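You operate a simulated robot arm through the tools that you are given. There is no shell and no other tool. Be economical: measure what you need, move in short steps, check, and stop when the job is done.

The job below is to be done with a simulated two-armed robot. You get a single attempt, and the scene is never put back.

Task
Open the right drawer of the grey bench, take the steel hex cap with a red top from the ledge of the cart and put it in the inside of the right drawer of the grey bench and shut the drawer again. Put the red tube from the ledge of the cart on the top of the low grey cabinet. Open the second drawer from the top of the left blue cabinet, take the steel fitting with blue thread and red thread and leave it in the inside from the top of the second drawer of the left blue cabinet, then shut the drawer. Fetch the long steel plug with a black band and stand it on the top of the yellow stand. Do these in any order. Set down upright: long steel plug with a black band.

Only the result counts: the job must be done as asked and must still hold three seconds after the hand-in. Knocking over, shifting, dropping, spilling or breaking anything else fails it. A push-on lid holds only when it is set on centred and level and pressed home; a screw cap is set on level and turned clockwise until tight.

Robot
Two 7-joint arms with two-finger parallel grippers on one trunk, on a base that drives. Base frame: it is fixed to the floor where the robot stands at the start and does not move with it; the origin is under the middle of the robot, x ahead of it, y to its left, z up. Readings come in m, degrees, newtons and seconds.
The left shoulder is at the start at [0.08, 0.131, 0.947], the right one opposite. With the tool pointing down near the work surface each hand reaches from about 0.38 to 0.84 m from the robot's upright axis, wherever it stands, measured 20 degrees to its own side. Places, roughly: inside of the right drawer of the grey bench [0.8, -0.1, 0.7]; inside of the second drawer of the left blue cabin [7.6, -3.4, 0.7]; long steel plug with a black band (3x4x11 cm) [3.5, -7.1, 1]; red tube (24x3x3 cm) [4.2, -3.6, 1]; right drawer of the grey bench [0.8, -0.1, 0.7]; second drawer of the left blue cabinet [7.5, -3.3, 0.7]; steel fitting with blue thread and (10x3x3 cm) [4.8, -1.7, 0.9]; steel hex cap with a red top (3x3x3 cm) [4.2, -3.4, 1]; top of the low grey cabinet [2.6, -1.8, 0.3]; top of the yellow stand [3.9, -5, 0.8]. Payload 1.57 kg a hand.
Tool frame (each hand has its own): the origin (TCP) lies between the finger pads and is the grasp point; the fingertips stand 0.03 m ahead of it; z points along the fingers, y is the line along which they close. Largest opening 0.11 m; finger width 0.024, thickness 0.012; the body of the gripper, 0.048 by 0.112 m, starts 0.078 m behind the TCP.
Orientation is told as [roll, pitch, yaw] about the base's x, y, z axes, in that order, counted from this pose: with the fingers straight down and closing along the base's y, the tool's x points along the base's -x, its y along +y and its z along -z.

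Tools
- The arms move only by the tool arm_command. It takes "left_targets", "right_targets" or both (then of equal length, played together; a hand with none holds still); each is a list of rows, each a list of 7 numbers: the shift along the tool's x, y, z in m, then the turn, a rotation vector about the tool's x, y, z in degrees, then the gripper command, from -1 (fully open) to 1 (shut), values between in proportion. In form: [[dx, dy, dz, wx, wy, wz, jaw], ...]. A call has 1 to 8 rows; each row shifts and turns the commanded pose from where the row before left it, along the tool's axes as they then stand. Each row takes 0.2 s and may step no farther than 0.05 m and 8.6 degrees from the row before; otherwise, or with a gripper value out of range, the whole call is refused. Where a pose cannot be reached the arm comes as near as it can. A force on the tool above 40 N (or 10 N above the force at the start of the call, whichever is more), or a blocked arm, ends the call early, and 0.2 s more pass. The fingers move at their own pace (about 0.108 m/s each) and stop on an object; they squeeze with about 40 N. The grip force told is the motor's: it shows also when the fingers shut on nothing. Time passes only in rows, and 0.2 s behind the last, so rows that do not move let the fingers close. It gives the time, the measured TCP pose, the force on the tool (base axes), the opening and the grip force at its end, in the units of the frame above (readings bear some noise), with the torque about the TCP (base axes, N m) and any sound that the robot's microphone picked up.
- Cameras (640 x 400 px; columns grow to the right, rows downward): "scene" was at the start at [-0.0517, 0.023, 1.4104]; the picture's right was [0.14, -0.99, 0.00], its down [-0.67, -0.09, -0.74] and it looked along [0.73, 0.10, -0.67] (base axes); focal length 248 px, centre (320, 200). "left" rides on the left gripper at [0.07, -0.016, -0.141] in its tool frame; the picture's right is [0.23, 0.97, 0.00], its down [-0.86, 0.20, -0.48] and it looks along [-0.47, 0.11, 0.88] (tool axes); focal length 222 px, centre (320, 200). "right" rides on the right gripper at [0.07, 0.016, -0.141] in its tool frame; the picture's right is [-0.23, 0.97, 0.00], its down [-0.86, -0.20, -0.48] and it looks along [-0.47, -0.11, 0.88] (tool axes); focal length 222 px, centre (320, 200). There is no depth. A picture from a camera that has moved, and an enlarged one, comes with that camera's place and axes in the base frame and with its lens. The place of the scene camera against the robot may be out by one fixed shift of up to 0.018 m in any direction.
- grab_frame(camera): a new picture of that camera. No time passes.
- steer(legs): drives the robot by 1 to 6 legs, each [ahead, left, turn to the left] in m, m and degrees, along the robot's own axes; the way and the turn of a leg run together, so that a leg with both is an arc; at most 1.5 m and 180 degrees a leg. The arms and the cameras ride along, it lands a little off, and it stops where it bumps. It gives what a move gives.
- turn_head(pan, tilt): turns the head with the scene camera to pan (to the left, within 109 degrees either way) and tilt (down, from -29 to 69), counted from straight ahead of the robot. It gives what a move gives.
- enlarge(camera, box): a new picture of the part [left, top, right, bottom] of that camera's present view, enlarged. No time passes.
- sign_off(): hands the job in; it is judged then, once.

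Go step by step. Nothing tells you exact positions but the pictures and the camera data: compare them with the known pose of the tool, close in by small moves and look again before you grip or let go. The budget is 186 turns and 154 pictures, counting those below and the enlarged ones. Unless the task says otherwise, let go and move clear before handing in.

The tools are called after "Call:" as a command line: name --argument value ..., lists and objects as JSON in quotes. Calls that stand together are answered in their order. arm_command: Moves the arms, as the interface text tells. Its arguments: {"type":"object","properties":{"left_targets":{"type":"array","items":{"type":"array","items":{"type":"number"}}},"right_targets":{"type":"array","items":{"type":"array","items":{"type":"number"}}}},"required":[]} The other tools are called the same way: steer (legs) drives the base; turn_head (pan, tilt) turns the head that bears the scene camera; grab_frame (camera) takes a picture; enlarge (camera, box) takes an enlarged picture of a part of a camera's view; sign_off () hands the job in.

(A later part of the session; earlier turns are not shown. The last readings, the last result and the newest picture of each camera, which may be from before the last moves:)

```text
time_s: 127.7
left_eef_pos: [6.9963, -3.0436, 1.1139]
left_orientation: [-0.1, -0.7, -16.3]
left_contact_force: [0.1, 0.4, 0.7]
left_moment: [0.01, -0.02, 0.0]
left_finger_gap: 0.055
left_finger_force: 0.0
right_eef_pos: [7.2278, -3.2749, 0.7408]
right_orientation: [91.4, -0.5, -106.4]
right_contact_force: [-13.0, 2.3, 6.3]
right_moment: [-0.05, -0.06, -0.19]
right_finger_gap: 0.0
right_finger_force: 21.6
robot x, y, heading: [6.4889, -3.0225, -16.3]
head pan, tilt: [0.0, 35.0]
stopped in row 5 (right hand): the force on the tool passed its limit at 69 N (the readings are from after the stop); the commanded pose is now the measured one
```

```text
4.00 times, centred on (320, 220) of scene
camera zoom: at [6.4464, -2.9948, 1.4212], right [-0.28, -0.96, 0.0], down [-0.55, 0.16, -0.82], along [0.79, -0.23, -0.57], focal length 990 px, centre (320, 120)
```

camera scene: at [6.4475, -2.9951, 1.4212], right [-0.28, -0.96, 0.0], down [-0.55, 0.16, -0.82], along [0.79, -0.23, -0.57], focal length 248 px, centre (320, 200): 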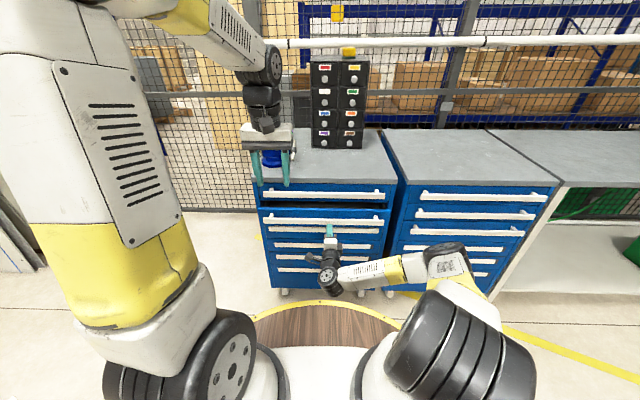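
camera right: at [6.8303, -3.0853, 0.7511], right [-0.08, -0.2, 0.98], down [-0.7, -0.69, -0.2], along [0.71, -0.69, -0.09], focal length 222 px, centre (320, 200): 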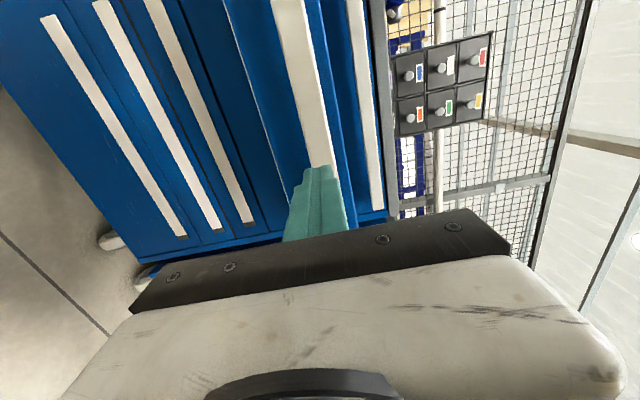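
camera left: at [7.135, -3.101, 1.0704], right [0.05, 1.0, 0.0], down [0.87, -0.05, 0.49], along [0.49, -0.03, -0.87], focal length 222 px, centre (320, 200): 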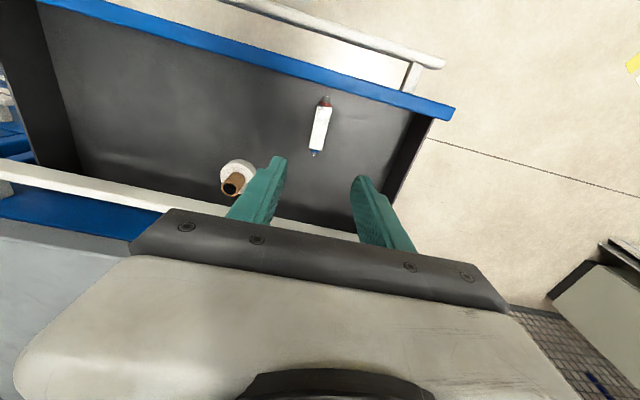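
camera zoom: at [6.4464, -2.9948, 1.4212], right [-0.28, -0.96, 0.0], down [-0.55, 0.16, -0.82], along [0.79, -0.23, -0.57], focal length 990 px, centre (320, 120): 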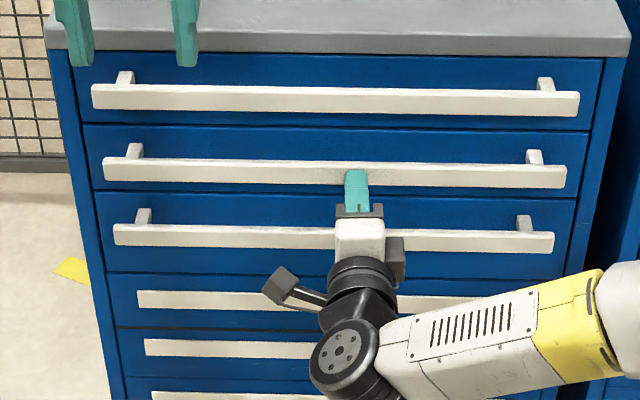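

Shut flush. I'll withdraw the right hand and back away towards the south-west side, where the plug is.

Call:
arm_command --right_targets '[[0, 0, -0.045, 0, 0, 0, 1], [0, 0, -0.045, 0, 0, 0, 0], [0, 0, -0.045, 0, 0, 0, -1], [0, 0.02, -0.04, 0, 0, 0, -1], [0, 0.04, -0.03, 0, 0, 0, -1], [0, 0.045, -0.02, 0, 0, 0, -1], [0, 0.045, -0.02, 0, 0, 0, -1], [0, 0.045, 0, 0, 0, 0, -1]]'

Call:
steer --legs '[[-0.5, 0, 0], [0, 0, -100], [0.8, 0.3, 0]]'

Call:
turn_head --pan 0 --tilt 15

Call:
grab_frame --camera "scene"

```text
time_s: 129.7
left_eef_pos: [6.9978, -3.0457, 1.1125]
left_orientation: [0.0, -0.7, -16.3]
left_contact_force: [0.6, -0.4, -0.3]
left_moment: [0.06, 0.08, 0.0]
left_finger_gap: 0.0549
left_finger_force: 0.1
right_eef_pos: [7.019, -3.2375, 0.9207]
right_orientation: [94.3, -3.9, -112.8]
right_contact_force: [0.3, 0.1, -0.4]
right_moment: [0.0, -0.05, -0.02]
right_finger_gap: 0.1098
right_finger_force: 0.0
robot x, y, heading: [6.4909, -3.0228, -16.3]
head pan, tilt: [0.0, 35.0]
stopped in row 8 (right hand): the arm was blocked; the commanded pose is now the measured one
```

```text
time_s: 141.1
left_eef_pos: [5.8061, -4.2231, 1.1113]
left_orientation: [-0.1, -0.6, -116.7]
left_contact_force: [-0.4, -0.1, -0.5]
left_moment: [0.01, 0.01, 0.0]
left_finger_gap: 0.055
left_finger_force: 0.1
right_eef_pos: [5.6138, -4.2104, 0.9198]
right_orientation: [94.4, -3.8, 146.9]
right_contact_force: [0.0, -0.5, 0.3]
right_moment: [0.04, 0.02, -0.01]
right_finger_gap: 0.1101
right_finger_force: 0.1
robot x, y, heading: [5.9179, -3.7311, -116.5]
head pan, tilt: [0.0, 35.0]
```

```text
time_s: 141.9
left_eef_pos: [5.8056, -4.223, 1.1137]
left_orientation: [-0.2, -0.5, -116.7]
left_contact_force: [1.0, 1.0, -0.1]
left_moment: [-0.01, -0.03, 0.0]
left_finger_gap: 0.0551
left_finger_force: 0.0
right_eef_pos: [5.6121, -4.2099, 0.9215]
right_orientation: [94.5, -3.9, 146.7]
right_contact_force: [0.5, -0.4, -0.1]
right_moment: [-0.01, 0.0, 0.0]
right_finger_gap: 0.11
right_finger_force: 0.1
robot x, y, heading: [5.9188, -3.7311, -116.4]
head pan, tilt: [0.0, 15.0]
```

```text
95 pictures are left
camera scene: at [5.9454, -3.678, 1.4532], right [-0.9, 0.45, 0.0], down [0.12, 0.23, -0.97], along [-0.43, -0.86, -0.26], focal length 248 px, centre (320, 200)
```

scene: 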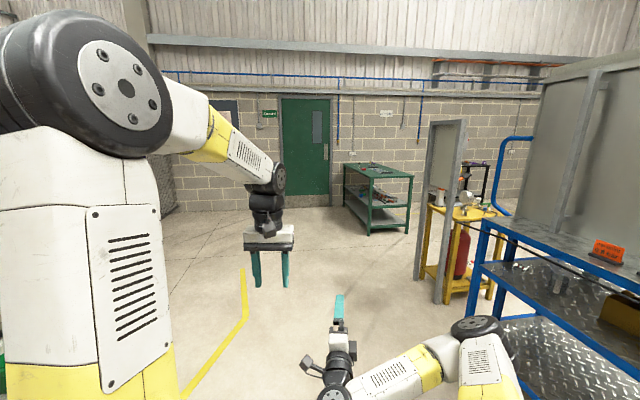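

The green table ahead, beyond the yellow stand, must hold the plug. I'll zoom on its top and on the yellow stand.

Call:
enlarge --camera "scene" --box '[330, 140, 430, 240]'

Call:
enlarge --camera "scene" --box '[410, 140, 530, 320]'

```text
4.00 times, centred on (380, 190) of scene
camera zoom: at [5.9454, -3.678, 1.4532], right [-0.9, 0.45, 0.0], down [0.12, 0.23, -0.97], along [-0.43, -0.86, -0.26], focal length 990 px, centre (80, 240)
```

zoom: 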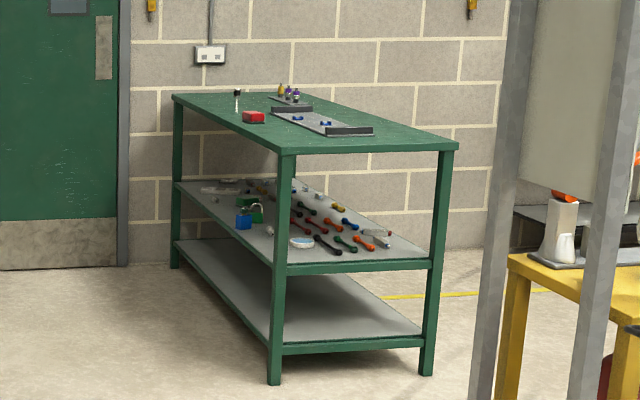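

```text
2.22 times, centred on (470, 230) of scene
camera zoom: at [5.9454, -3.678, 1.4532], right [-0.9, 0.45, 0.0], down [0.12, 0.23, -0.97], along [-0.43, -0.86, -0.26], focal length 550 px, centre (-13, 133)
```

zoom: 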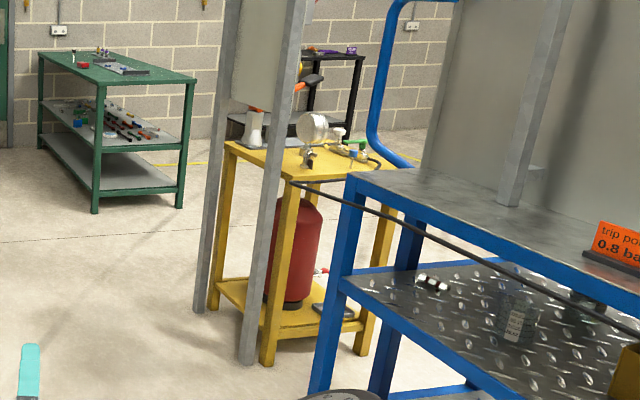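

The plug stands near the door-side edge of the green table, near [3.65, -6.9], with a red object beside it. I'll drive to the table's east side and face it.

Call:
steer --legs '[[1.4, 0.22, 0], [1.4, 0.22, 0], [0.45, 0.09, 0], [0, 0, -81.6]]'

Call:
turn_head --pan 0 --tilt 25

Call:
grab_frame --camera "scene"

```text
time_s: 161.3
left_eef_pos: [4.4252, -6.7861, 1.1136]
left_orientation: [0.0, -0.4, 160.5]
left_contact_force: [-0.7, -0.4, 0.0]
left_moment: [-0.03, -0.02, -0.02]
left_finger_gap: 0.0546
left_finger_force: 0.0
right_eef_pos: [4.4147, -6.592, 0.9192]
right_orientation: [94.4, -3.9, 63.8]
right_contact_force: [-0.6, -0.7, -0.4]
right_moment: [-0.03, 0.04, 0.0]
right_finger_gap: 0.1099
right_finger_force: 0.0
robot x, y, heading: [4.9281, -6.8419, 160.5]
head pan, tilt: [0.0, 15.0]
```

```text
time_s: 162.0
left_eef_pos: [4.4266, -6.7851, 1.1133]
left_orientation: [-0.1, -0.7, 160.6]
left_contact_force: [-0.2, -0.9, 0.7]
left_moment: [-0.01, 0.02, 0.01]
left_finger_gap: 0.0549
left_finger_force: 0.0
right_eef_pos: [4.4141, -6.5923, 0.9198]
right_orientation: [94.5, -3.9, 63.8]
right_contact_force: [0.1, -0.1, -0.4]
right_moment: [0.05, -0.03, 0.02]
right_finger_gap: 0.1099
right_finger_force: 0.1
robot x, y, heading: [4.9304, -6.8386, 160.6]
head pan, tilt: [0.0, 25.0]
```

```text
92 pictures are left
camera scene: at [4.9787, -6.8407, 1.4371], right [0.33, 0.94, 0.0], down [0.4, -0.14, -0.91], along [-0.86, 0.3, -0.42], focal length 248 px, centre (320, 200)
```

scene: 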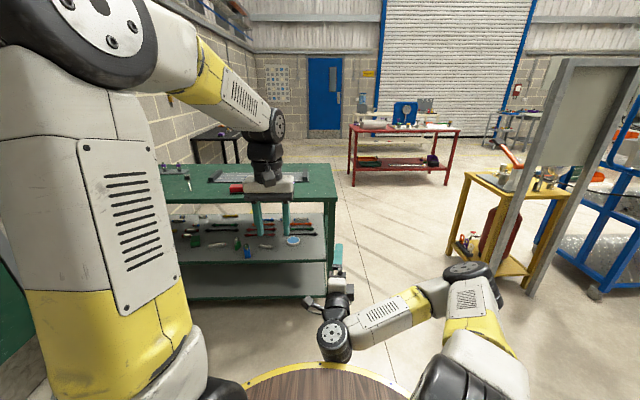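

The plug stands near [3.58, -7.09], hidden partly behind my left arm. I'll shift left and ahead to put it in front of the right hand.

Call:
steer --legs '[[0.1, 0.83, 0], [0.3, 0, 0]]'

Call:
turn_head --pan -5 --tilt 35

Call:
grab_frame --camera "scene"

Call:
grab_frame --camera "right"

```text
time_s: 168.1
left_eef_pos: [3.7757, -7.4293, 1.1131]
left_orientation: [-0.1, -0.7, 160.2]
left_contact_force: [0.2, 0.0, 0.3]
left_moment: [0.01, -0.02, 0.03]
left_finger_gap: 0.0551
left_finger_force: 0.1
right_eef_pos: [3.7651, -7.2348, 0.9191]
right_orientation: [94.5, -3.9, 63.6]
right_contact_force: [0.6, 0.1, 0.2]
right_moment: [0.0, -0.01, 0.0]
right_finger_gap: 0.1101
right_finger_force: 0.1
robot x, y, heading: [4.2795, -7.4846, 160.3]
head pan, tilt: [0.0, 25.0]
```

```text
time_s: 168.8
left_eef_pos: [3.7767, -7.4303, 1.1136]
left_orientation: [-0.1, -0.8, 160.2]
left_contact_force: [-0.4, -0.4, 0.9]
left_moment: [-0.01, 0.01, 0.02]
left_finger_gap: 0.055
left_finger_force: 0.1
right_eef_pos: [3.765, -7.2347, 0.9207]
right_orientation: [94.6, -3.9, 63.4]
right_contact_force: [-0.8, 0.3, 0.4]
right_moment: [0.01, -0.02, 0.0]
right_finger_gap: 0.1099
right_finger_force: 0.0
robot x, y, heading: [4.2775, -7.4843, 160.5]
head pan, tilt: [-5.0, 35.0]
```

```text
91 pictures are left
camera scene: at [4.3354, -7.4813, 1.4213], right [0.42, 0.91, 0.0], down [0.52, -0.24, -0.82], along [-0.74, 0.34, -0.57], focal length 248 px, centre (320, 200)
```

scene: 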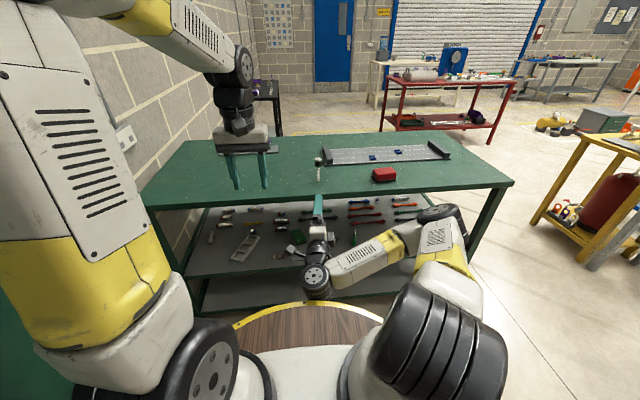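

```text
90 pictures are left
camera right: at [3.8608, -7.3612, 0.9208], right [0.14, 0.11, 0.98], down [0.8, 0.57, -0.18], along [-0.58, 0.81, -0.01], focal length 222 px, centre (320, 200)
```

right: 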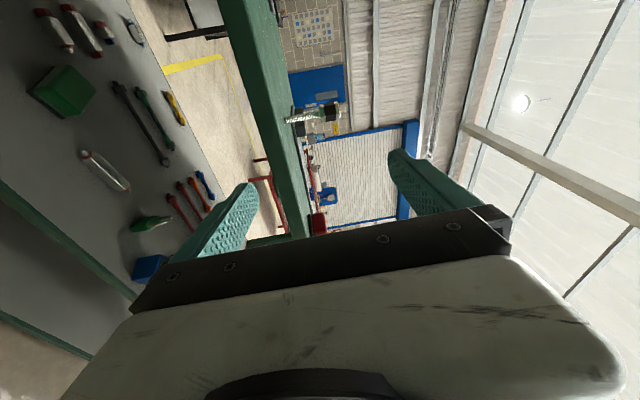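

The plug stands on the table's near edge region with its black end up. I'll zoom in from both cameras to locate it.

Call:
enlarge --camera "scene" --box '[280, 140, 360, 190]'

Call:
enlarge --camera "right" --box '[250, 80, 370, 155]'

```text
8.00 times, centred on (320, 165) of scene
camera zoom: at [4.3354, -7.4813, 1.4213], right [0.42, 0.91, 0.0], down [0.52, -0.24, -0.82], along [-0.74, 0.34, -0.57], focal length 1981 px, centre (320, 480)
```

zoom: 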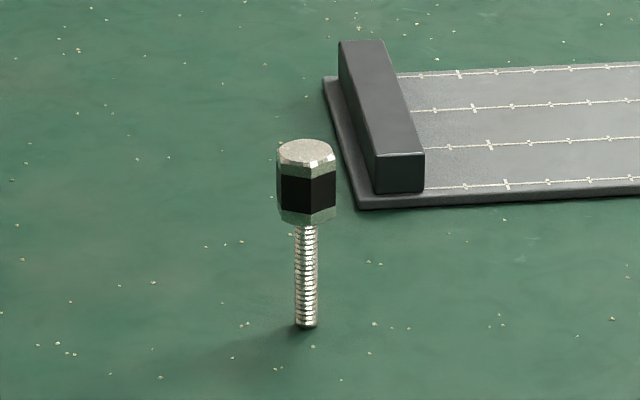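

```text
5.33 times, centred on (310, 118) of right
camera zoom: at [3.8608, -7.3612, 0.9208], right [0.14, 0.11, 0.98], down [0.8, 0.57, -0.18], along [-0.58, 0.81, -0.01], focal length 1185 px, centre (373, 640)
```

zoom: 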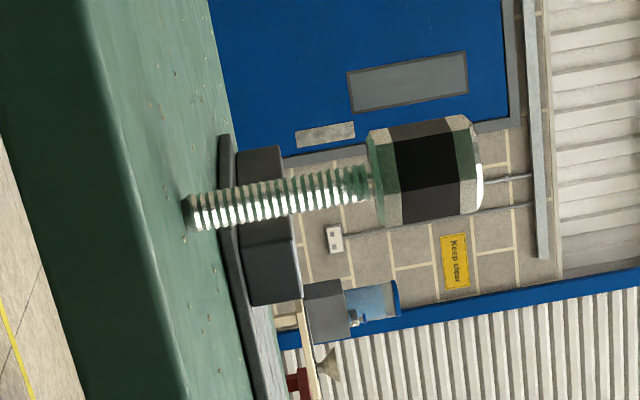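

It's a bolt standing head up: base near [3.475, -7.10, 0.878], head spanning about z 0.948–0.988. I'll grip its head from above with the left hand, so first I move the right hand aside and up, then the base closer.

Call:
arm_command --right_targets '[[-0.035, 0.02, -0.01, 0, 0, 0, -1], [-0.035, 0.02, -0.01, 0, 0, 0, -1], [-0.03, 0.03, -0.01, 0, 0, 0, -1], [-0.03, 0.03, 0, 0, 0, 0, -1], [-0.03, 0.03, 0, 0, 0, 0, -1]]'

Call:
steer --legs '[[0.0, -0.2, 0], [0.15, 0, 0]]'

Call:
grab_frame --camera "scene"

Call:
grab_frame --camera "left"

```text
time_s: 170.0
left_eef_pos: [3.7765, -7.4294, 1.1137]
left_orientation: [-0.1, -0.7, 160.2]
left_contact_force: [0.0, -0.5, -0.1]
left_moment: [-0.02, -0.04, 0.04]
left_finger_gap: 0.0551
left_finger_force: 0.0
right_eef_pos: [3.7893, -7.0993, 1.0087]
right_orientation: [94.5, -3.9, 63.7]
right_contact_force: [1.1, 0.2, 0.1]
right_moment: [0.0, 0.0, -0.03]
right_finger_gap: 0.1102
right_finger_force: 0.1
right hand out of reach, approached as far as the arm can: row 2, 3, 4, 5
robot x, y, heading: [4.2803, -7.4833, 160.5]
head pan, tilt: [-5.0, 35.0]
```

```text
time_s: 172.6
left_eef_pos: [3.7031, -7.1896, 1.1136]
left_orientation: [-0.2, -0.7, 160.5]
left_contact_force: [-0.2, 0.0, -0.3]
left_moment: [0.03, -0.02, 0.02]
left_finger_gap: 0.0548
left_finger_force: 0.3
right_eef_pos: [3.7159, -6.8589, 1.0096]
right_orientation: [94.6, -3.8, 63.8]
right_contact_force: [-0.1, 0.3, -0.1]
right_moment: [0.01, 0.03, 0.0]
right_finger_gap: 0.1101
right_finger_force: 0.1
robot x, y, heading: [4.2058, -7.2375, 160.6]
head pan, tilt: [-5.0, 35.0]
```

```text
87 pictures are left
camera scene: at [4.2631, -7.2388, 1.4212], right [0.41, 0.91, 0.0], down [0.52, -0.24, -0.82], along [-0.75, 0.34, -0.57], focal length 248 px, centre (320, 200)
```

scene: 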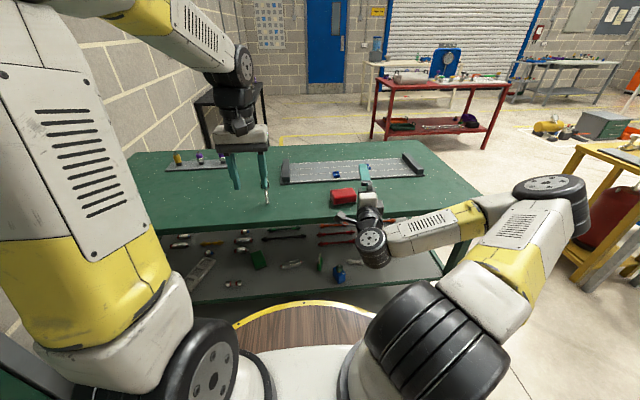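

```text
86 pictures are left
camera left: at [3.7773, -7.1974, 1.2544], right [-0.11, -0.99, 0.0], down [-0.87, 0.1, 0.49], along [-0.49, 0.06, -0.87], focal length 222 px, centre (320, 200)
```

left: 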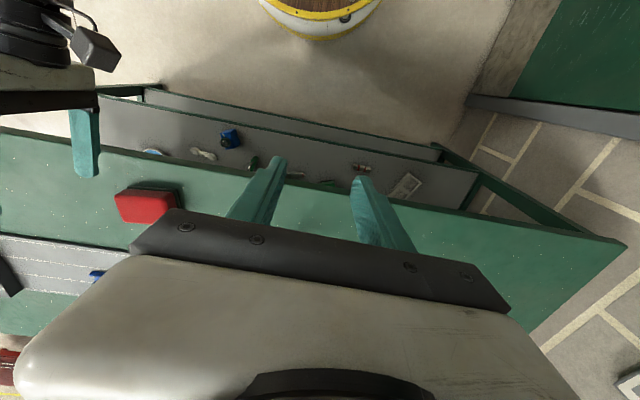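

I'll zoom on the plug from here to refine its place by parallax.

Call:
enlarge --camera "scene" --box '[220, 160, 300, 210]'

```text
8.00 times, centred on (260, 185) of scene
camera zoom: at [4.2631, -7.2388, 1.4212], right [0.41, 0.91, 0.0], down [0.52, -0.24, -0.82], along [-0.75, 0.34, -0.57], focal length 1981 px, centre (800, 320)
```

zoom: 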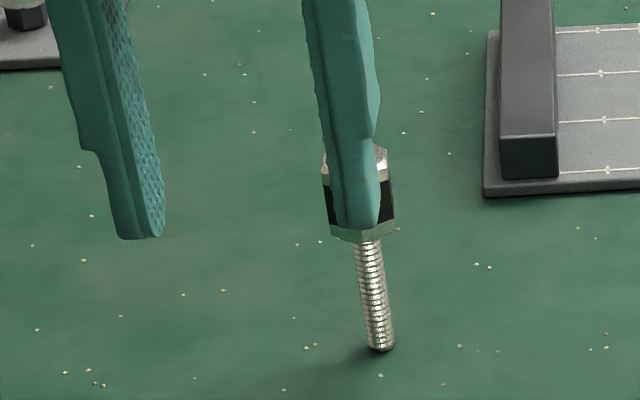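

Combining the views, with a fingertip as reference, the plug is at about [3.481, -7.110]. I'll move the left hand above it with the fingers open.

Call:
arm_command --left_targets '[[-0.047, 0, 0, 0, 0.7, 0, -1], [-0.047, 0, 0, 0, 0, 0, -1], [-0.047, 0, 0, 0, 0, 0, -1], [-0.047, 0, 0, 0, 0, 0, -1], [-0.047, 0, 0, 0, 0, 0, -1]]'

Call:
grab_frame --camera "left"

Call:
enlarge --camera "scene" --box '[200, 130, 320, 205]'

```text
time_s: 173.8
left_eef_pos: [3.4843, -7.1105, 1.115]
left_orientation: [-0.1, 0.0, 160.5]
left_contact_force: [0.0, -0.5, 0.5]
left_moment: [0.01, 0.07, -0.03]
left_finger_gap: 0.1099
left_finger_force: 0.1
right_eef_pos: [3.716, -6.8592, 1.0094]
right_orientation: [94.6, -3.8, 63.8]
right_contact_force: [0.2, -0.7, -0.1]
right_moment: [-0.03, 0.02, -0.01]
right_finger_gap: 0.1103
right_finger_force: 0.0
robot x, y, heading: [4.2052, -7.2407, 160.6]
head pan, tilt: [-5.0, 35.0]
```

```text
84 pictures are left
camera left: at [3.5553, -7.1191, 1.2564], right [-0.11, -0.99, 0.0], down [-0.87, 0.1, 0.48], along [-0.48, 0.05, -0.88], focal length 222 px, centre (320, 200)
```

left: 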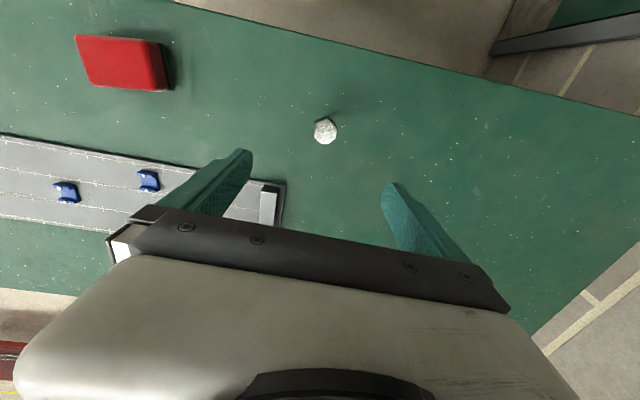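

```text
5.33 times, centred on (260, 168) of scene
camera zoom: at [4.2636, -7.239, 1.4212], right [0.41, 0.91, 0.0], down [0.52, -0.24, -0.82], along [-0.75, 0.34, -0.57], focal length 1321 px, centre (640, 373)
```

zoom: 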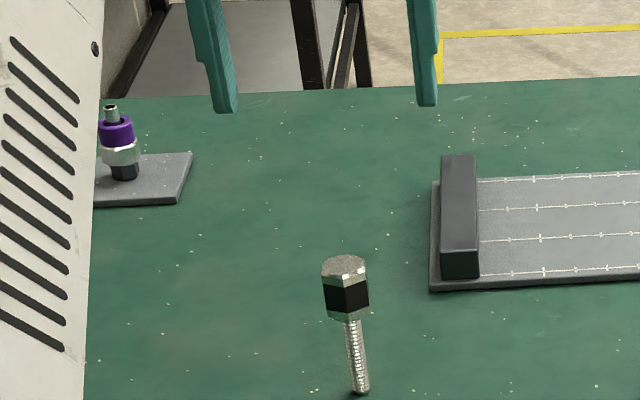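

The wrist view places the plug 2 cm nearer me. I'll zoom to check the hex orientation before correcting.

Call:
enlarge --camera "left" --box '[285, 100, 365, 150]'

```text
8.00 times, centred on (325, 125) of left
camera zoom: at [3.5553, -7.1191, 1.2564], right [-0.11, -0.99, 0.0], down [-0.87, 0.1, 0.48], along [-0.48, 0.05, -0.88], focal length 1777 px, centre (280, 800)
```

zoom: 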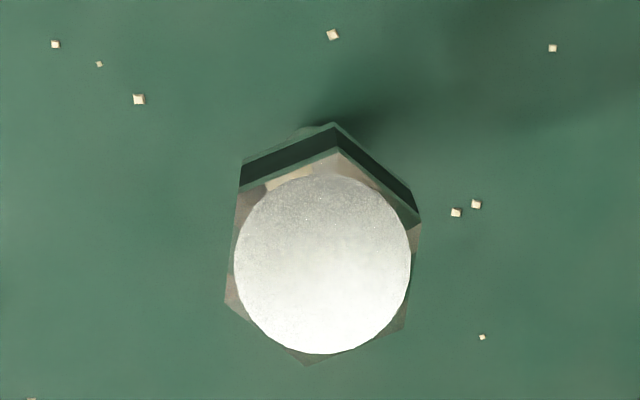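

The hex flats are about 6.6° off. I'll correct yaw and position and descend to just above the head.

Call:
arm_command --left_targets '[[0.016, 0.003, 0, 0, 0, 0, -1], [0, 0, 0.045, 0, 0, -6.6, -1], [0, 0, 0.04, 0, 0, 0, -1]]'

Call:
grab_frame --camera "left"

Call:
enlarge --camera "scene" --box '[200, 130, 320, 205]'

```text
time_s: 174.6
left_eef_pos: [3.4965, -7.118, 1.0294]
left_orientation: [-0.1, 0.1, 167.1]
left_contact_force: [0.5, 0.3, -0.3]
left_moment: [-0.04, -0.01, -0.02]
left_finger_gap: 0.1101
left_finger_force: 0.1
right_eef_pos: [3.7147, -6.8589, 1.0091]
right_orientation: [94.5, -3.9, 63.7]
right_contact_force: [0.2, -0.1, 0.9]
right_moment: [0.01, 0.02, -0.01]
right_finger_gap: 0.1102
right_finger_force: 0.1
robot x, y, heading: [4.2076, -7.2402, 160.5]
head pan, tilt: [-5.0, 35.0]
```

```text
81 pictures are left
camera left: at [3.5672, -7.1169, 1.1713], right [0.0, -1.0, 0.0], down [-0.88, 0.0, 0.48], along [-0.48, 0.0, -0.88], focal length 222 px, centre (320, 200)
```

left: 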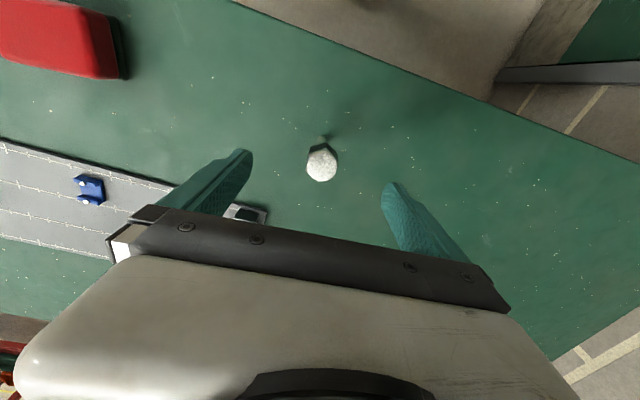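

```text
5.33 times, centred on (260, 168) of scene
camera zoom: at [4.2632, -7.2388, 1.4212], right [0.41, 0.91, 0.0], down [0.52, -0.24, -0.82], along [-0.75, 0.34, -0.57], focal length 1321 px, centre (640, 373)
```

zoom: 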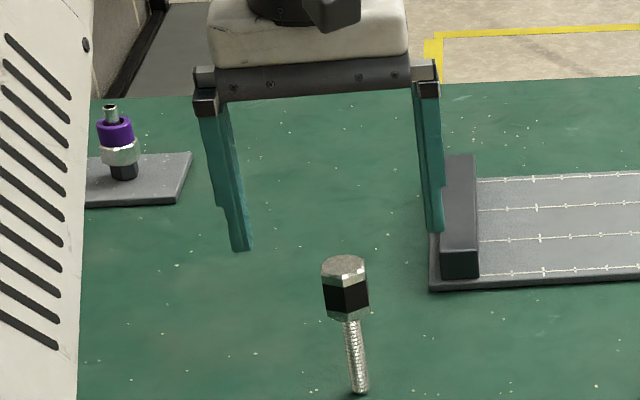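

Laterally centred. I'll nudge 4 mm towards me and descend to head height.

Call:
arm_command --left_targets '[[0.004, 0, 0.02, 0, 0, 0, -1], [0, 0, 0.022, 0, 0, 0, -1], [0, 0, 0.02, 0, 0, 0, -1]]'

Call:
grab_frame --camera "left"

Call:
enlarge --camera "scene" --box '[200, 130, 320, 205]'

```text
time_s: 175.4
left_eef_pos: [3.4994, -7.1193, 0.9682]
left_orientation: [-0.2, 0.0, 167.1]
left_contact_force: [0.2, 0.4, 1.3]
left_moment: [-0.01, 0.04, -0.03]
left_finger_gap: 0.1103
left_finger_force: 0.1
right_eef_pos: [3.7146, -6.8579, 1.0087]
right_orientation: [94.5, -4.0, 63.8]
right_contact_force: [0.6, 0.0, 0.8]
right_moment: [-0.01, -0.02, 0.02]
right_finger_gap: 0.1102
right_finger_force: 0.1
robot x, y, heading: [4.2096, -7.241, 160.3]
head pan, tilt: [-5.0, 35.0]
```

```text
79 pictures are left
camera left: at [3.5714, -7.1181, 1.1093], right [0.0, -1.0, 0.0], down [-0.88, 0.0, 0.48], along [-0.48, 0.0, -0.88], focal length 222 px, centre (320, 200)
```

left: 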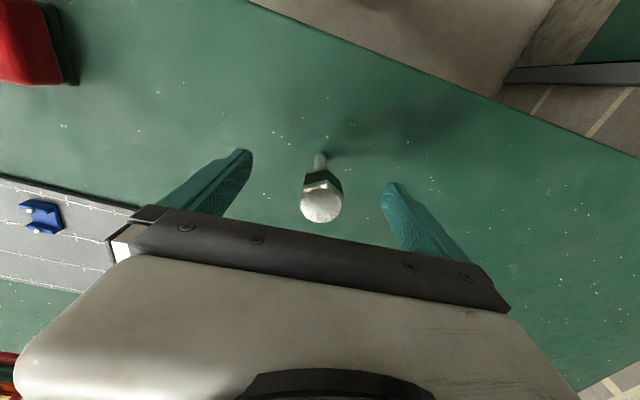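

```text
5.33 times, centred on (260, 168) of scene
camera zoom: at [4.2631, -7.2388, 1.4212], right [0.41, 0.91, 0.0], down [0.52, -0.24, -0.82], along [-0.75, 0.34, -0.57], focal length 1321 px, centre (640, 373)
```

zoom: 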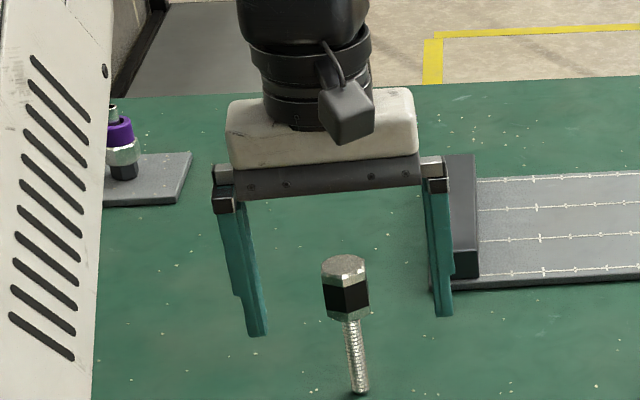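

Well aligned: the head is between the pads. Gripping.

Call:
arm_command --left_targets '[[0, 0, 0.002, 0, 0, 0, 0], [0, 0, 0, 0, 0, 0, 1], [0, 0, 0, 0, 0, 0, 1], [0, 0, 0, 0, 0, 0, 1], [0, 0, 0, 0, 0, 0, 1]]'

Call:
enlarge --camera "scene" --box '[200, 130, 320, 205]'

```text
time_s: 176.6
left_eef_pos: [3.4996, -7.1189, 0.9653]
left_orientation: [0.0, -0.1, 167.0]
left_contact_force: [-1.4, -1.3, 1.6]
left_moment: [-0.09, 0.06, 0.01]
left_finger_gap: 0.0274
left_finger_force: 37.9
right_eef_pos: [3.7155, -6.8575, 1.009]
right_orientation: [94.6, -3.9, 63.8]
right_contact_force: [0.6, 0.4, 0.0]
right_moment: [-0.02, -0.01, -0.02]
right_finger_gap: 0.1099
right_finger_force: 0.0
robot x, y, heading: [4.2065, -7.2419, 160.5]
head pan, tilt: [-5.0, 35.0]
```

```text
5.33 times, centred on (260, 168) of scene
camera zoom: at [4.263, -7.2388, 1.4212], right [0.41, 0.91, 0.0], down [0.52, -0.24, -0.82], along [-0.75, 0.34, -0.57], focal length 1321 px, centre (640, 373)
```

zoom: 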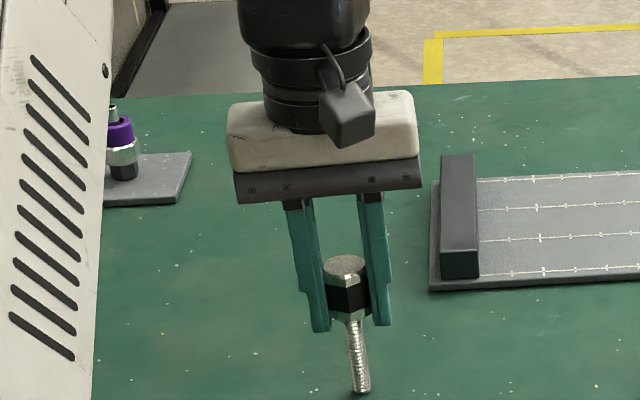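

Gripped on its flats (27 mm). I'll lift it, draw the arm in, back away and go round to the south side of the yellow stand.

Call:
arm_command --left_targets '[[0, 0, -0.03, 0, 0, 0, 1], [0, 0, -0.045, 0, 0, 0, 1], [0, 0, -0.045, 0, 0, 0, 1], [0, 0, -0.045, 0, 0, 0, 1], [0.045, 0, 0, 0, 0, 0, 1], [0.045, 0, 0, 0, 0, 0, 1], [0.045, 0, 0, 0, 0, 0, 1], [0.045, 0, 0, 0, 0, 0, 1]]'

Call:
steer --legs '[[-0.35, 0, 0], [0, 0, -88], [1.33, 0.46, 0]]'

Call:
turn_head --pan 30 --tilt 30

Call:
grab_frame --camera "scene"

```text
time_s: 178.4
left_eef_pos: [3.6745, -7.1582, 1.1303]
left_orientation: [-0.1, 0.0, 167.1]
left_contact_force: [-0.4, 0.5, -2.1]
left_moment: [-0.03, -0.04, -0.01]
left_finger_gap: 0.0277
left_finger_force: 37.4
right_eef_pos: [3.7149, -6.8579, 1.0091]
right_orientation: [94.6, -3.9, 63.9]
right_contact_force: [0.0, -0.3, -0.7]
right_moment: [-0.03, 0.01, -0.02]
right_finger_gap: 0.1102
right_finger_force: 0.0
robot x, y, heading: [4.2043, -7.2404, 160.4]
head pan, tilt: [-5.0, 35.0]
```

```text
time_s: 190.9
left_eef_pos: [4.5517, -5.4444, 1.1316]
left_orientation: [0.0, 0.0, 78.8]
left_contact_force: [-0.3, 0.7, -1.2]
left_moment: [-0.02, 0.02, 0.01]
left_finger_gap: 0.0276
left_finger_force: 37.8
right_eef_pos: [4.8537, -5.4774, 1.01]
right_orientation: [94.6, -3.9, -24.5]
right_contact_force: [0.1, 0.0, -0.3]
right_moment: [-0.02, 0.0, 0.0]
right_finger_gap: 0.1102
right_finger_force: 0.1
robot x, y, heading: [4.4878, -5.9778, 72.4]
head pan, tilt: [-5.0, 35.0]
```

```text
time_s: 191.9
left_eef_pos: [4.5519, -5.4443, 1.13]
left_orientation: [-0.1, 0.0, 78.9]
left_contact_force: [0.3, 0.3, -1.3]
left_moment: [0.02, -0.03, -0.01]
left_finger_gap: 0.0279
left_finger_force: 37.9
right_eef_pos: [4.8539, -5.4754, 1.0098]
right_orientation: [94.6, -3.9, -24.6]
right_contact_force: [-0.1, -0.1, 0.2]
right_moment: [0.03, 0.01, -0.04]
right_finger_gap: 0.1101
right_finger_force: 0.1
robot x, y, heading: [4.4894, -5.9829, 72.5]
head pan, tilt: [30.0, 30.0]
```

```text
76 pictures are left
camera scene: at [4.4307, -6.0116, 1.429], right [0.98, 0.21, 0.0], down [0.11, -0.49, -0.87], along [-0.18, 0.85, -0.5], focal length 248 px, centre (320, 200)
```

scene: 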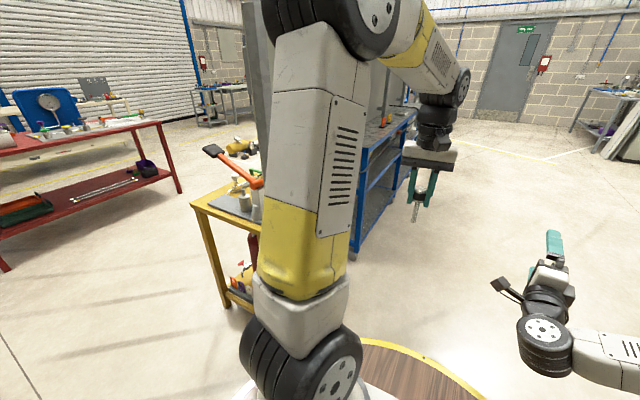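

The way is clear. I'll slide left to stand south of the yellow stand and look down at it.

Call:
steer --legs '[[0.0, 0.85, 0]]'

Call:
turn_head --pan -5 --tilt 35

Call:
grab_frame --camera "scene"

```text
time_s: 194.8
left_eef_pos: [4.1106, -5.3108, 1.1315]
left_orientation: [-0.3, 0.1, 75.1]
left_contact_force: [-0.4, 0.4, -1.4]
left_moment: [-0.01, 0.0, 0.05]
left_finger_gap: 0.0276
left_finger_force: 37.9
right_eef_pos: [4.389, -5.3311, 1.0104]
right_orientation: [94.7, -3.7, -25.0]
right_contact_force: [-0.1, -0.9, 0.4]
right_moment: [0.02, 0.02, 0.0]
right_finger_gap: 0.1102
right_finger_force: 0.0
robot x, y, heading: [4.0169, -5.8302, 71.6]
head pan, tilt: [30.0, 30.0]
stopped in leg 1: the robot was blocked; the commanded pose is now the measured one
```

```text
time_s: 195.8
left_eef_pos: [4.1105, -5.3116, 1.1307]
left_orientation: [-0.4, 0.2, 75.1]
left_contact_force: [0.1, 1.2, -2.3]
left_moment: [-0.05, -0.01, -0.02]
left_finger_gap: 0.0273
left_finger_force: 37.9
right_eef_pos: [4.391, -5.331, 1.0092]
right_orientation: [94.6, -3.7, -24.9]
right_contact_force: [0.0, 0.9, -0.5]
right_moment: [0.0, 0.03, -0.01]
right_finger_gap: 0.11
right_finger_force: 0.2
robot x, y, heading: [4.0181, -5.8271, 72.0]
head pan, tilt: [-5.0, 35.0]
```

```text
75 pictures are left
camera scene: at [4.016, -5.8712, 1.4211], right [0.92, -0.39, 0.0], down [-0.23, -0.53, -0.82], along [0.32, 0.75, -0.57], focal length 248 px, centre (320, 200)
```

scene: 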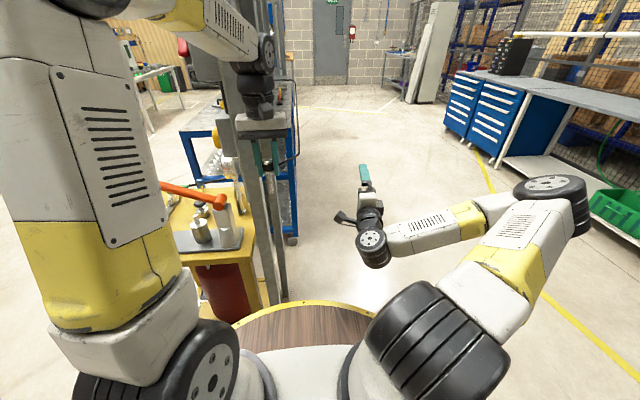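

My left hand brushed the grey panel post beside the stand, near [4.07, -5.22]. I'll step right slightly, draw the hand in, and pass further back.

Call:
steer --legs '[[-0.03, -0.06, 0]]'

Call:
arm_command --left_targets '[[0.03, 0, 0, 0, 0, 3, 1], [0.04, 0, 0, 0, 0, 0, 1], [0.04, 0, 0, 0, 0, 0, 1]]'

Call:
grab_frame --camera "scene"

```text
time_s: 196.8
left_eef_pos: [4.1579, -5.3572, 1.1303]
left_orientation: [-0.4, 0.3, 75.2]
left_contact_force: [-0.6, 0.1, -1.1]
left_moment: [-0.05, 0.01, -0.01]
left_finger_gap: 0.0276
left_finger_force: 37.8
right_eef_pos: [4.4382, -5.3778, 1.0096]
right_orientation: [94.5, -3.9, -24.9]
right_contact_force: [0.1, 0.4, 0.3]
right_moment: [-0.01, 0.01, -0.02]
right_finger_gap: 0.1099
right_finger_force: 0.0
robot x, y, heading: [4.0677, -5.8755, 71.9]
head pan, tilt: [-5.0, 35.0]
```

```text
time_s: 197.6
left_eef_pos: [4.1264, -5.4621, 1.1318]
left_orientation: [-0.4, 0.2, 72.2]
left_contact_force: [-0.1, -0.1, -1.8]
left_moment: [-0.02, -0.02, -0.03]
left_finger_gap: 0.0277
left_finger_force: 38.1
right_eef_pos: [4.4383, -5.3772, 1.0091]
right_orientation: [94.6, -3.8, -24.9]
right_contact_force: [0.1, 1.2, 0.0]
right_moment: [0.04, 0.0, 0.0]
right_finger_gap: 0.1098
right_finger_force: 0.0
robot x, y, heading: [4.0713, -5.8775, 72.0]
head pan, tilt: [-5.0, 35.0]
```

```text
74 pictures are left
camera scene: at [4.0637, -5.9166, 1.4212], right [0.92, -0.39, 0.0], down [-0.23, -0.53, -0.82], along [0.32, 0.75, -0.57], focal length 248 px, centre (320, 200)
```

scene: 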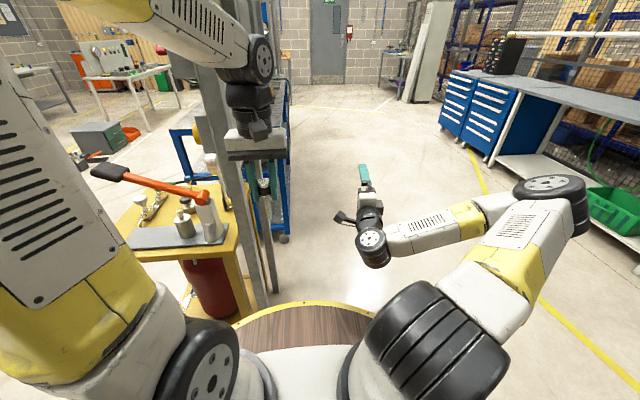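

The panel post is in the way of sliding. I'll step back, turn left to face west, drive through the corridor and come round to the stand's west side.

Call:
steer --legs '[[-0.048, -0.151, 0], [0, 0, 93], [0.5, -0.125, 0], [0.795, -0.067, 0]]'

Call:
turn_head --pan -60 --tilt 20

Call:
grab_frame --camera "scene"

```text
time_s: 209.3
left_eef_pos: [2.5941, -5.3897, 1.1306]
left_orientation: [-0.4, 0.2, 164.3]
left_contact_force: [-0.2, -0.3, -1.9]
left_moment: [0.03, -0.02, -0.01]
left_finger_gap: 0.0276
left_finger_force: 37.9
right_eef_pos: [2.4979, -5.082, 1.01]
right_orientation: [94.7, -3.9, 67.2]
right_contact_force: [0.3, 0.4, -1.0]
right_moment: [-0.01, 0.0, 0.01]
right_finger_gap: 0.1102
right_finger_force: 0.0
robot x, y, heading: [3.007, -5.4345, 163.7]
head pan, tilt: [-5.0, 35.0]
```

```text
time_s: 210.6
left_eef_pos: [2.5942, -5.3908, 1.1295]
left_orientation: [-0.4, 0.2, 164.3]
left_contact_force: [0.9, 0.0, -2.0]
left_moment: [0.02, -0.03, -0.01]
left_finger_gap: 0.0277
left_finger_force: 37.9
right_eef_pos: [2.4968, -5.0817, 1.0102]
right_orientation: [94.6, -3.9, 67.2]
right_contact_force: [0.7, -0.2, 0.4]
right_moment: [-0.02, 0.05, 0.0]
right_finger_gap: 0.1103
right_finger_force: 0.0
robot x, y, heading: [3.0109, -5.4312, 164.1]
head pan, tilt: [-60.0, 20.0]
```

```text
73 pictures are left
camera scene: at [3.1274, -5.3709, 1.4451], right [0.97, 0.24, 0.0], down [0.08, -0.33, -0.94], along [-0.23, 0.91, -0.34], focal length 248 px, centre (320, 200)
```

scene: 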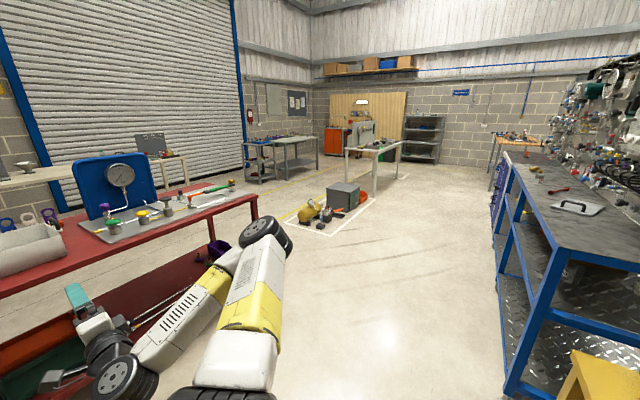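

The red table is near my right hand. I'll turn left to face the stand from the west, back a little, and slide north.

Call:
steer --legs '[[0, 0, 178], [-0.1, 0, 0], [0, 0.62, 0]]'

Call:
turn_head --pan 0 --tilt 38

Call:
grab_frame --camera "scene"

```text
time_s: 222.2
left_eef_pos: [3.4877, -4.8319, 1.1314]
left_orientation: [-0.4, 0.2, -13.6]
left_contact_force: [0.2, 0.3, -1.6]
left_moment: [0.04, 0.03, -0.01]
left_finger_gap: 0.0273
left_finger_force: 37.9
right_eef_pos: [3.5945, -5.1368, 1.0094]
right_orientation: [94.6, -3.9, -110.8]
right_contact_force: [1.3, 0.4, 0.1]
right_moment: [-0.01, 0.0, 0.03]
right_finger_gap: 0.11
right_finger_force: 0.1
robot x, y, heading: [3.0697, -4.8071, -13.9]
head pan, tilt: [-60.0, 20.0]
```

```text
time_s: 223.5
left_eef_pos: [3.4868, -4.8316, 1.1311]
left_orientation: [-0.4, 0.3, -13.7]
left_contact_force: [-0.5, -0.8, -1.7]
left_moment: [-0.01, 0.01, -0.03]
left_finger_gap: 0.0276
left_finger_force: 37.3
right_eef_pos: [3.5935, -5.1367, 1.0105]
right_orientation: [94.6, -3.9, -110.8]
right_contact_force: [-0.7, 0.4, 0.4]
right_moment: [-0.02, -0.03, 0.0]
right_finger_gap: 0.1104
right_finger_force: 0.1
robot x, y, heading: [3.0663, -4.8019, -13.8]
head pan, tilt: [0.0, 38.0]
```

```text
72 pictures are left
camera scene: at [3.0228, -4.7787, 1.4167], right [-0.24, -0.97, 0.0], down [-0.6, 0.15, -0.79], along [0.76, -0.19, -0.62], focal length 248 px, centre (320, 200)
```

scene: 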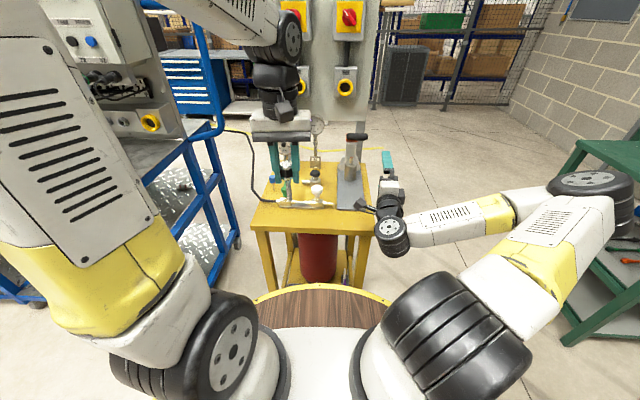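

The stand is right ahead. I'll zoom in to find free space on its top.

Call:
enlarge --camera "scene" --box '[240, 130, 400, 230]'

Call:
grab_frame --camera "left"

```text
4.00 times, centred on (320, 180) of scene
camera zoom: at [3.0228, -4.7787, 1.4167], right [-0.24, -0.97, 0.0], down [-0.6, 0.15, -0.79], along [0.76, -0.19, -0.62], focal length 990 px, centre (320, 280)
```

zoom: 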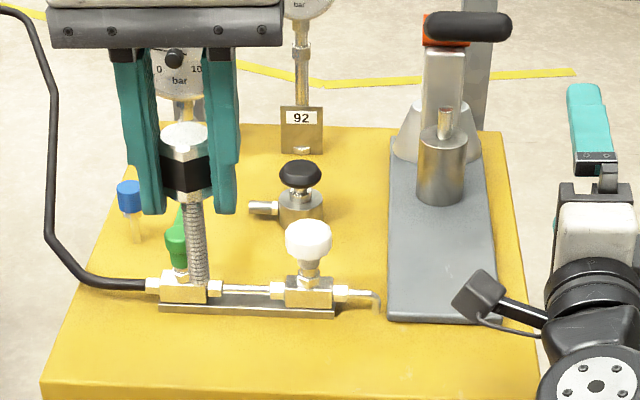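

```text
70 pictures are left
camera left: at [3.4169, -4.8305, 1.2725], right [0.01, 1.0, -0.01], down [0.88, -0.01, 0.47], along [0.47, -0.01, -0.88], focal length 222 px, centre (320, 200)
```

left: 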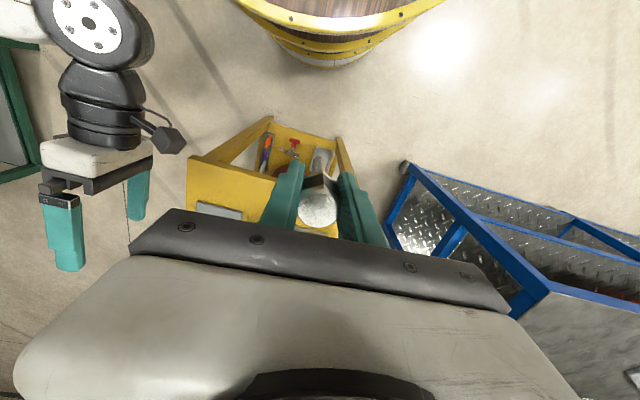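

The strip along the near edge, ahead of the rail, is free (about 0.60–0.69 m ahead). I'll bring the plug over it on the left side.

Call:
arm_command --left_targets '[[-0.046, 0.007, 0, 0.4, 0, 0, 1], [-0.046, 0.007, 0, 0, 0, 0, 1], [-0.046, 0.007, 0, 0, 0, 0, 1], [-0.046, 0.007, 0, 0, 0, 0, 1], [-0.046, 0.007, 0, 0, 0, 0, 1], [0, 0, 0.04, 0, 0, 0, 1], [0, 0, 0.04, 0, 0, 0, 1]]'

Call:
enlarge --camera "scene" --box '[240, 130, 400, 230]'

Call:
grab_frame --camera "left"

```text
time_s: 225.1
left_eef_pos: [3.7185, -4.8532, 1.0484]
left_orientation: [-0.8, 0.1, -13.7]
left_contact_force: [-0.5, 0.2, -1.2]
left_moment: [-0.02, 0.01, 0.0]
left_finger_gap: 0.0276
left_finger_force: 37.7
right_eef_pos: [3.5945, -5.1368, 1.0098]
right_orientation: [94.6, -3.9, -110.8]
right_contact_force: [-0.6, -0.1, -0.4]
right_moment: [0.03, -0.01, 0.02]
right_finger_gap: 0.11
right_finger_force: 0.1
robot x, y, heading: [3.073, -4.8034, -13.9]
head pan, tilt: [0.0, 38.0]
```

```text
4.00 times, centred on (320, 180) of scene
camera zoom: at [3.0227, -4.7786, 1.4166], right [-0.24, -0.97, 0.0], down [-0.6, 0.15, -0.79], along [0.76, -0.19, -0.62], focal length 990 px, centre (320, 280)
```

zoom: 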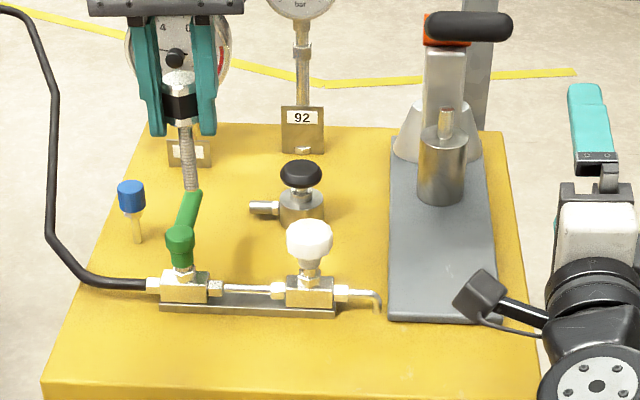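

```text
68 pictures are left
camera left: at [3.6493, -4.8502, 1.1905], right [0.01, 1.0, -0.01], down [0.88, 0.0, 0.47], along [0.47, -0.02, -0.88], focal length 222 px, centre (320, 200)
```

left: 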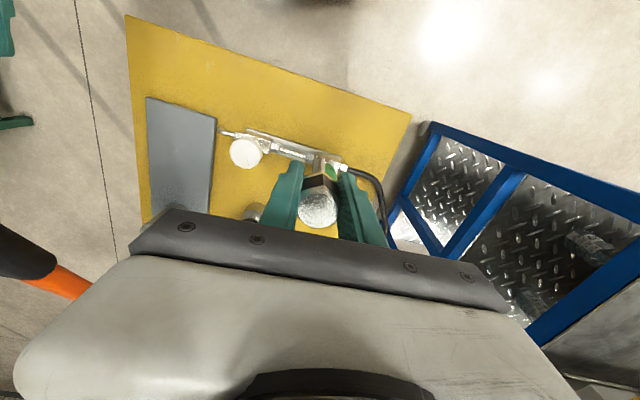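

The strip's centre is about 1 cm nearer me than the hand. I'll adjust and descend.

Call:
arm_command --left_targets '[[0.01, -0.01, 0.035, 0.8, 0, 0, 1], [0, 0, 0.04, 0, 0, 0, 1], [0, 0, 0.035, 0, 0, 0, 1]]'

Call:
enlarge --camera "scene" --box '[240, 150, 368, 230]'

Call:
grab_frame --camera "left"

```text
time_s: 225.9
left_eef_pos: [3.7068, -4.8632, 0.9397]
left_orientation: [-1.6, 0.2, -13.7]
left_contact_force: [-0.7, 0.4, -1.4]
left_moment: [0.0, 0.01, 0.04]
left_finger_gap: 0.0279
left_finger_force: 38.2
right_eef_pos: [3.593, -5.1374, 1.0097]
right_orientation: [94.7, -3.9, -110.8]
right_contact_force: [0.3, -0.3, -0.9]
right_moment: [-0.03, -0.02, 0.01]
right_finger_gap: 0.1102
right_finger_force: 0.1
robot x, y, heading: [3.0713, -4.8003, -14.1]
head pan, tilt: [0.0, 38.0]
```

```text
5.00 times, centred on (304, 190) of scene
camera zoom: at [3.0227, -4.7786, 1.4166], right [-0.24, -0.97, 0.0], down [-0.6, 0.15, -0.79], along [0.76, -0.19, -0.62], focal length 1238 px, centre (400, 250)
```

zoom: 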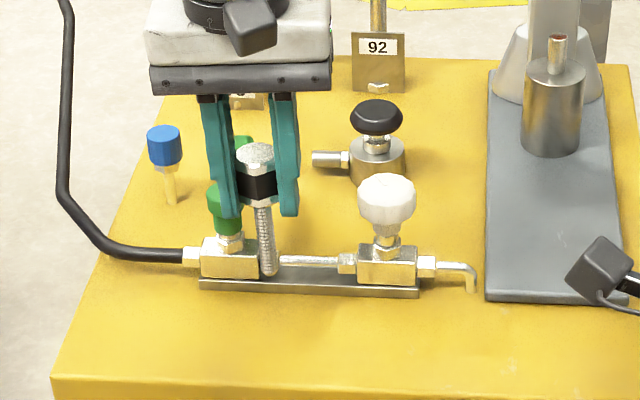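

```text
66 pictures are left
camera left: at [3.6371, -4.8583, 1.0819], right [0.01, 1.0, -0.03], down [0.88, 0.0, 0.47], along [0.47, -0.03, -0.88], focal length 222 px, centre (320, 200)
```

left: 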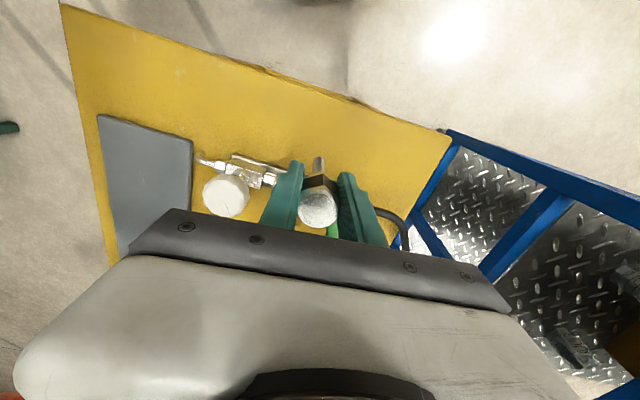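

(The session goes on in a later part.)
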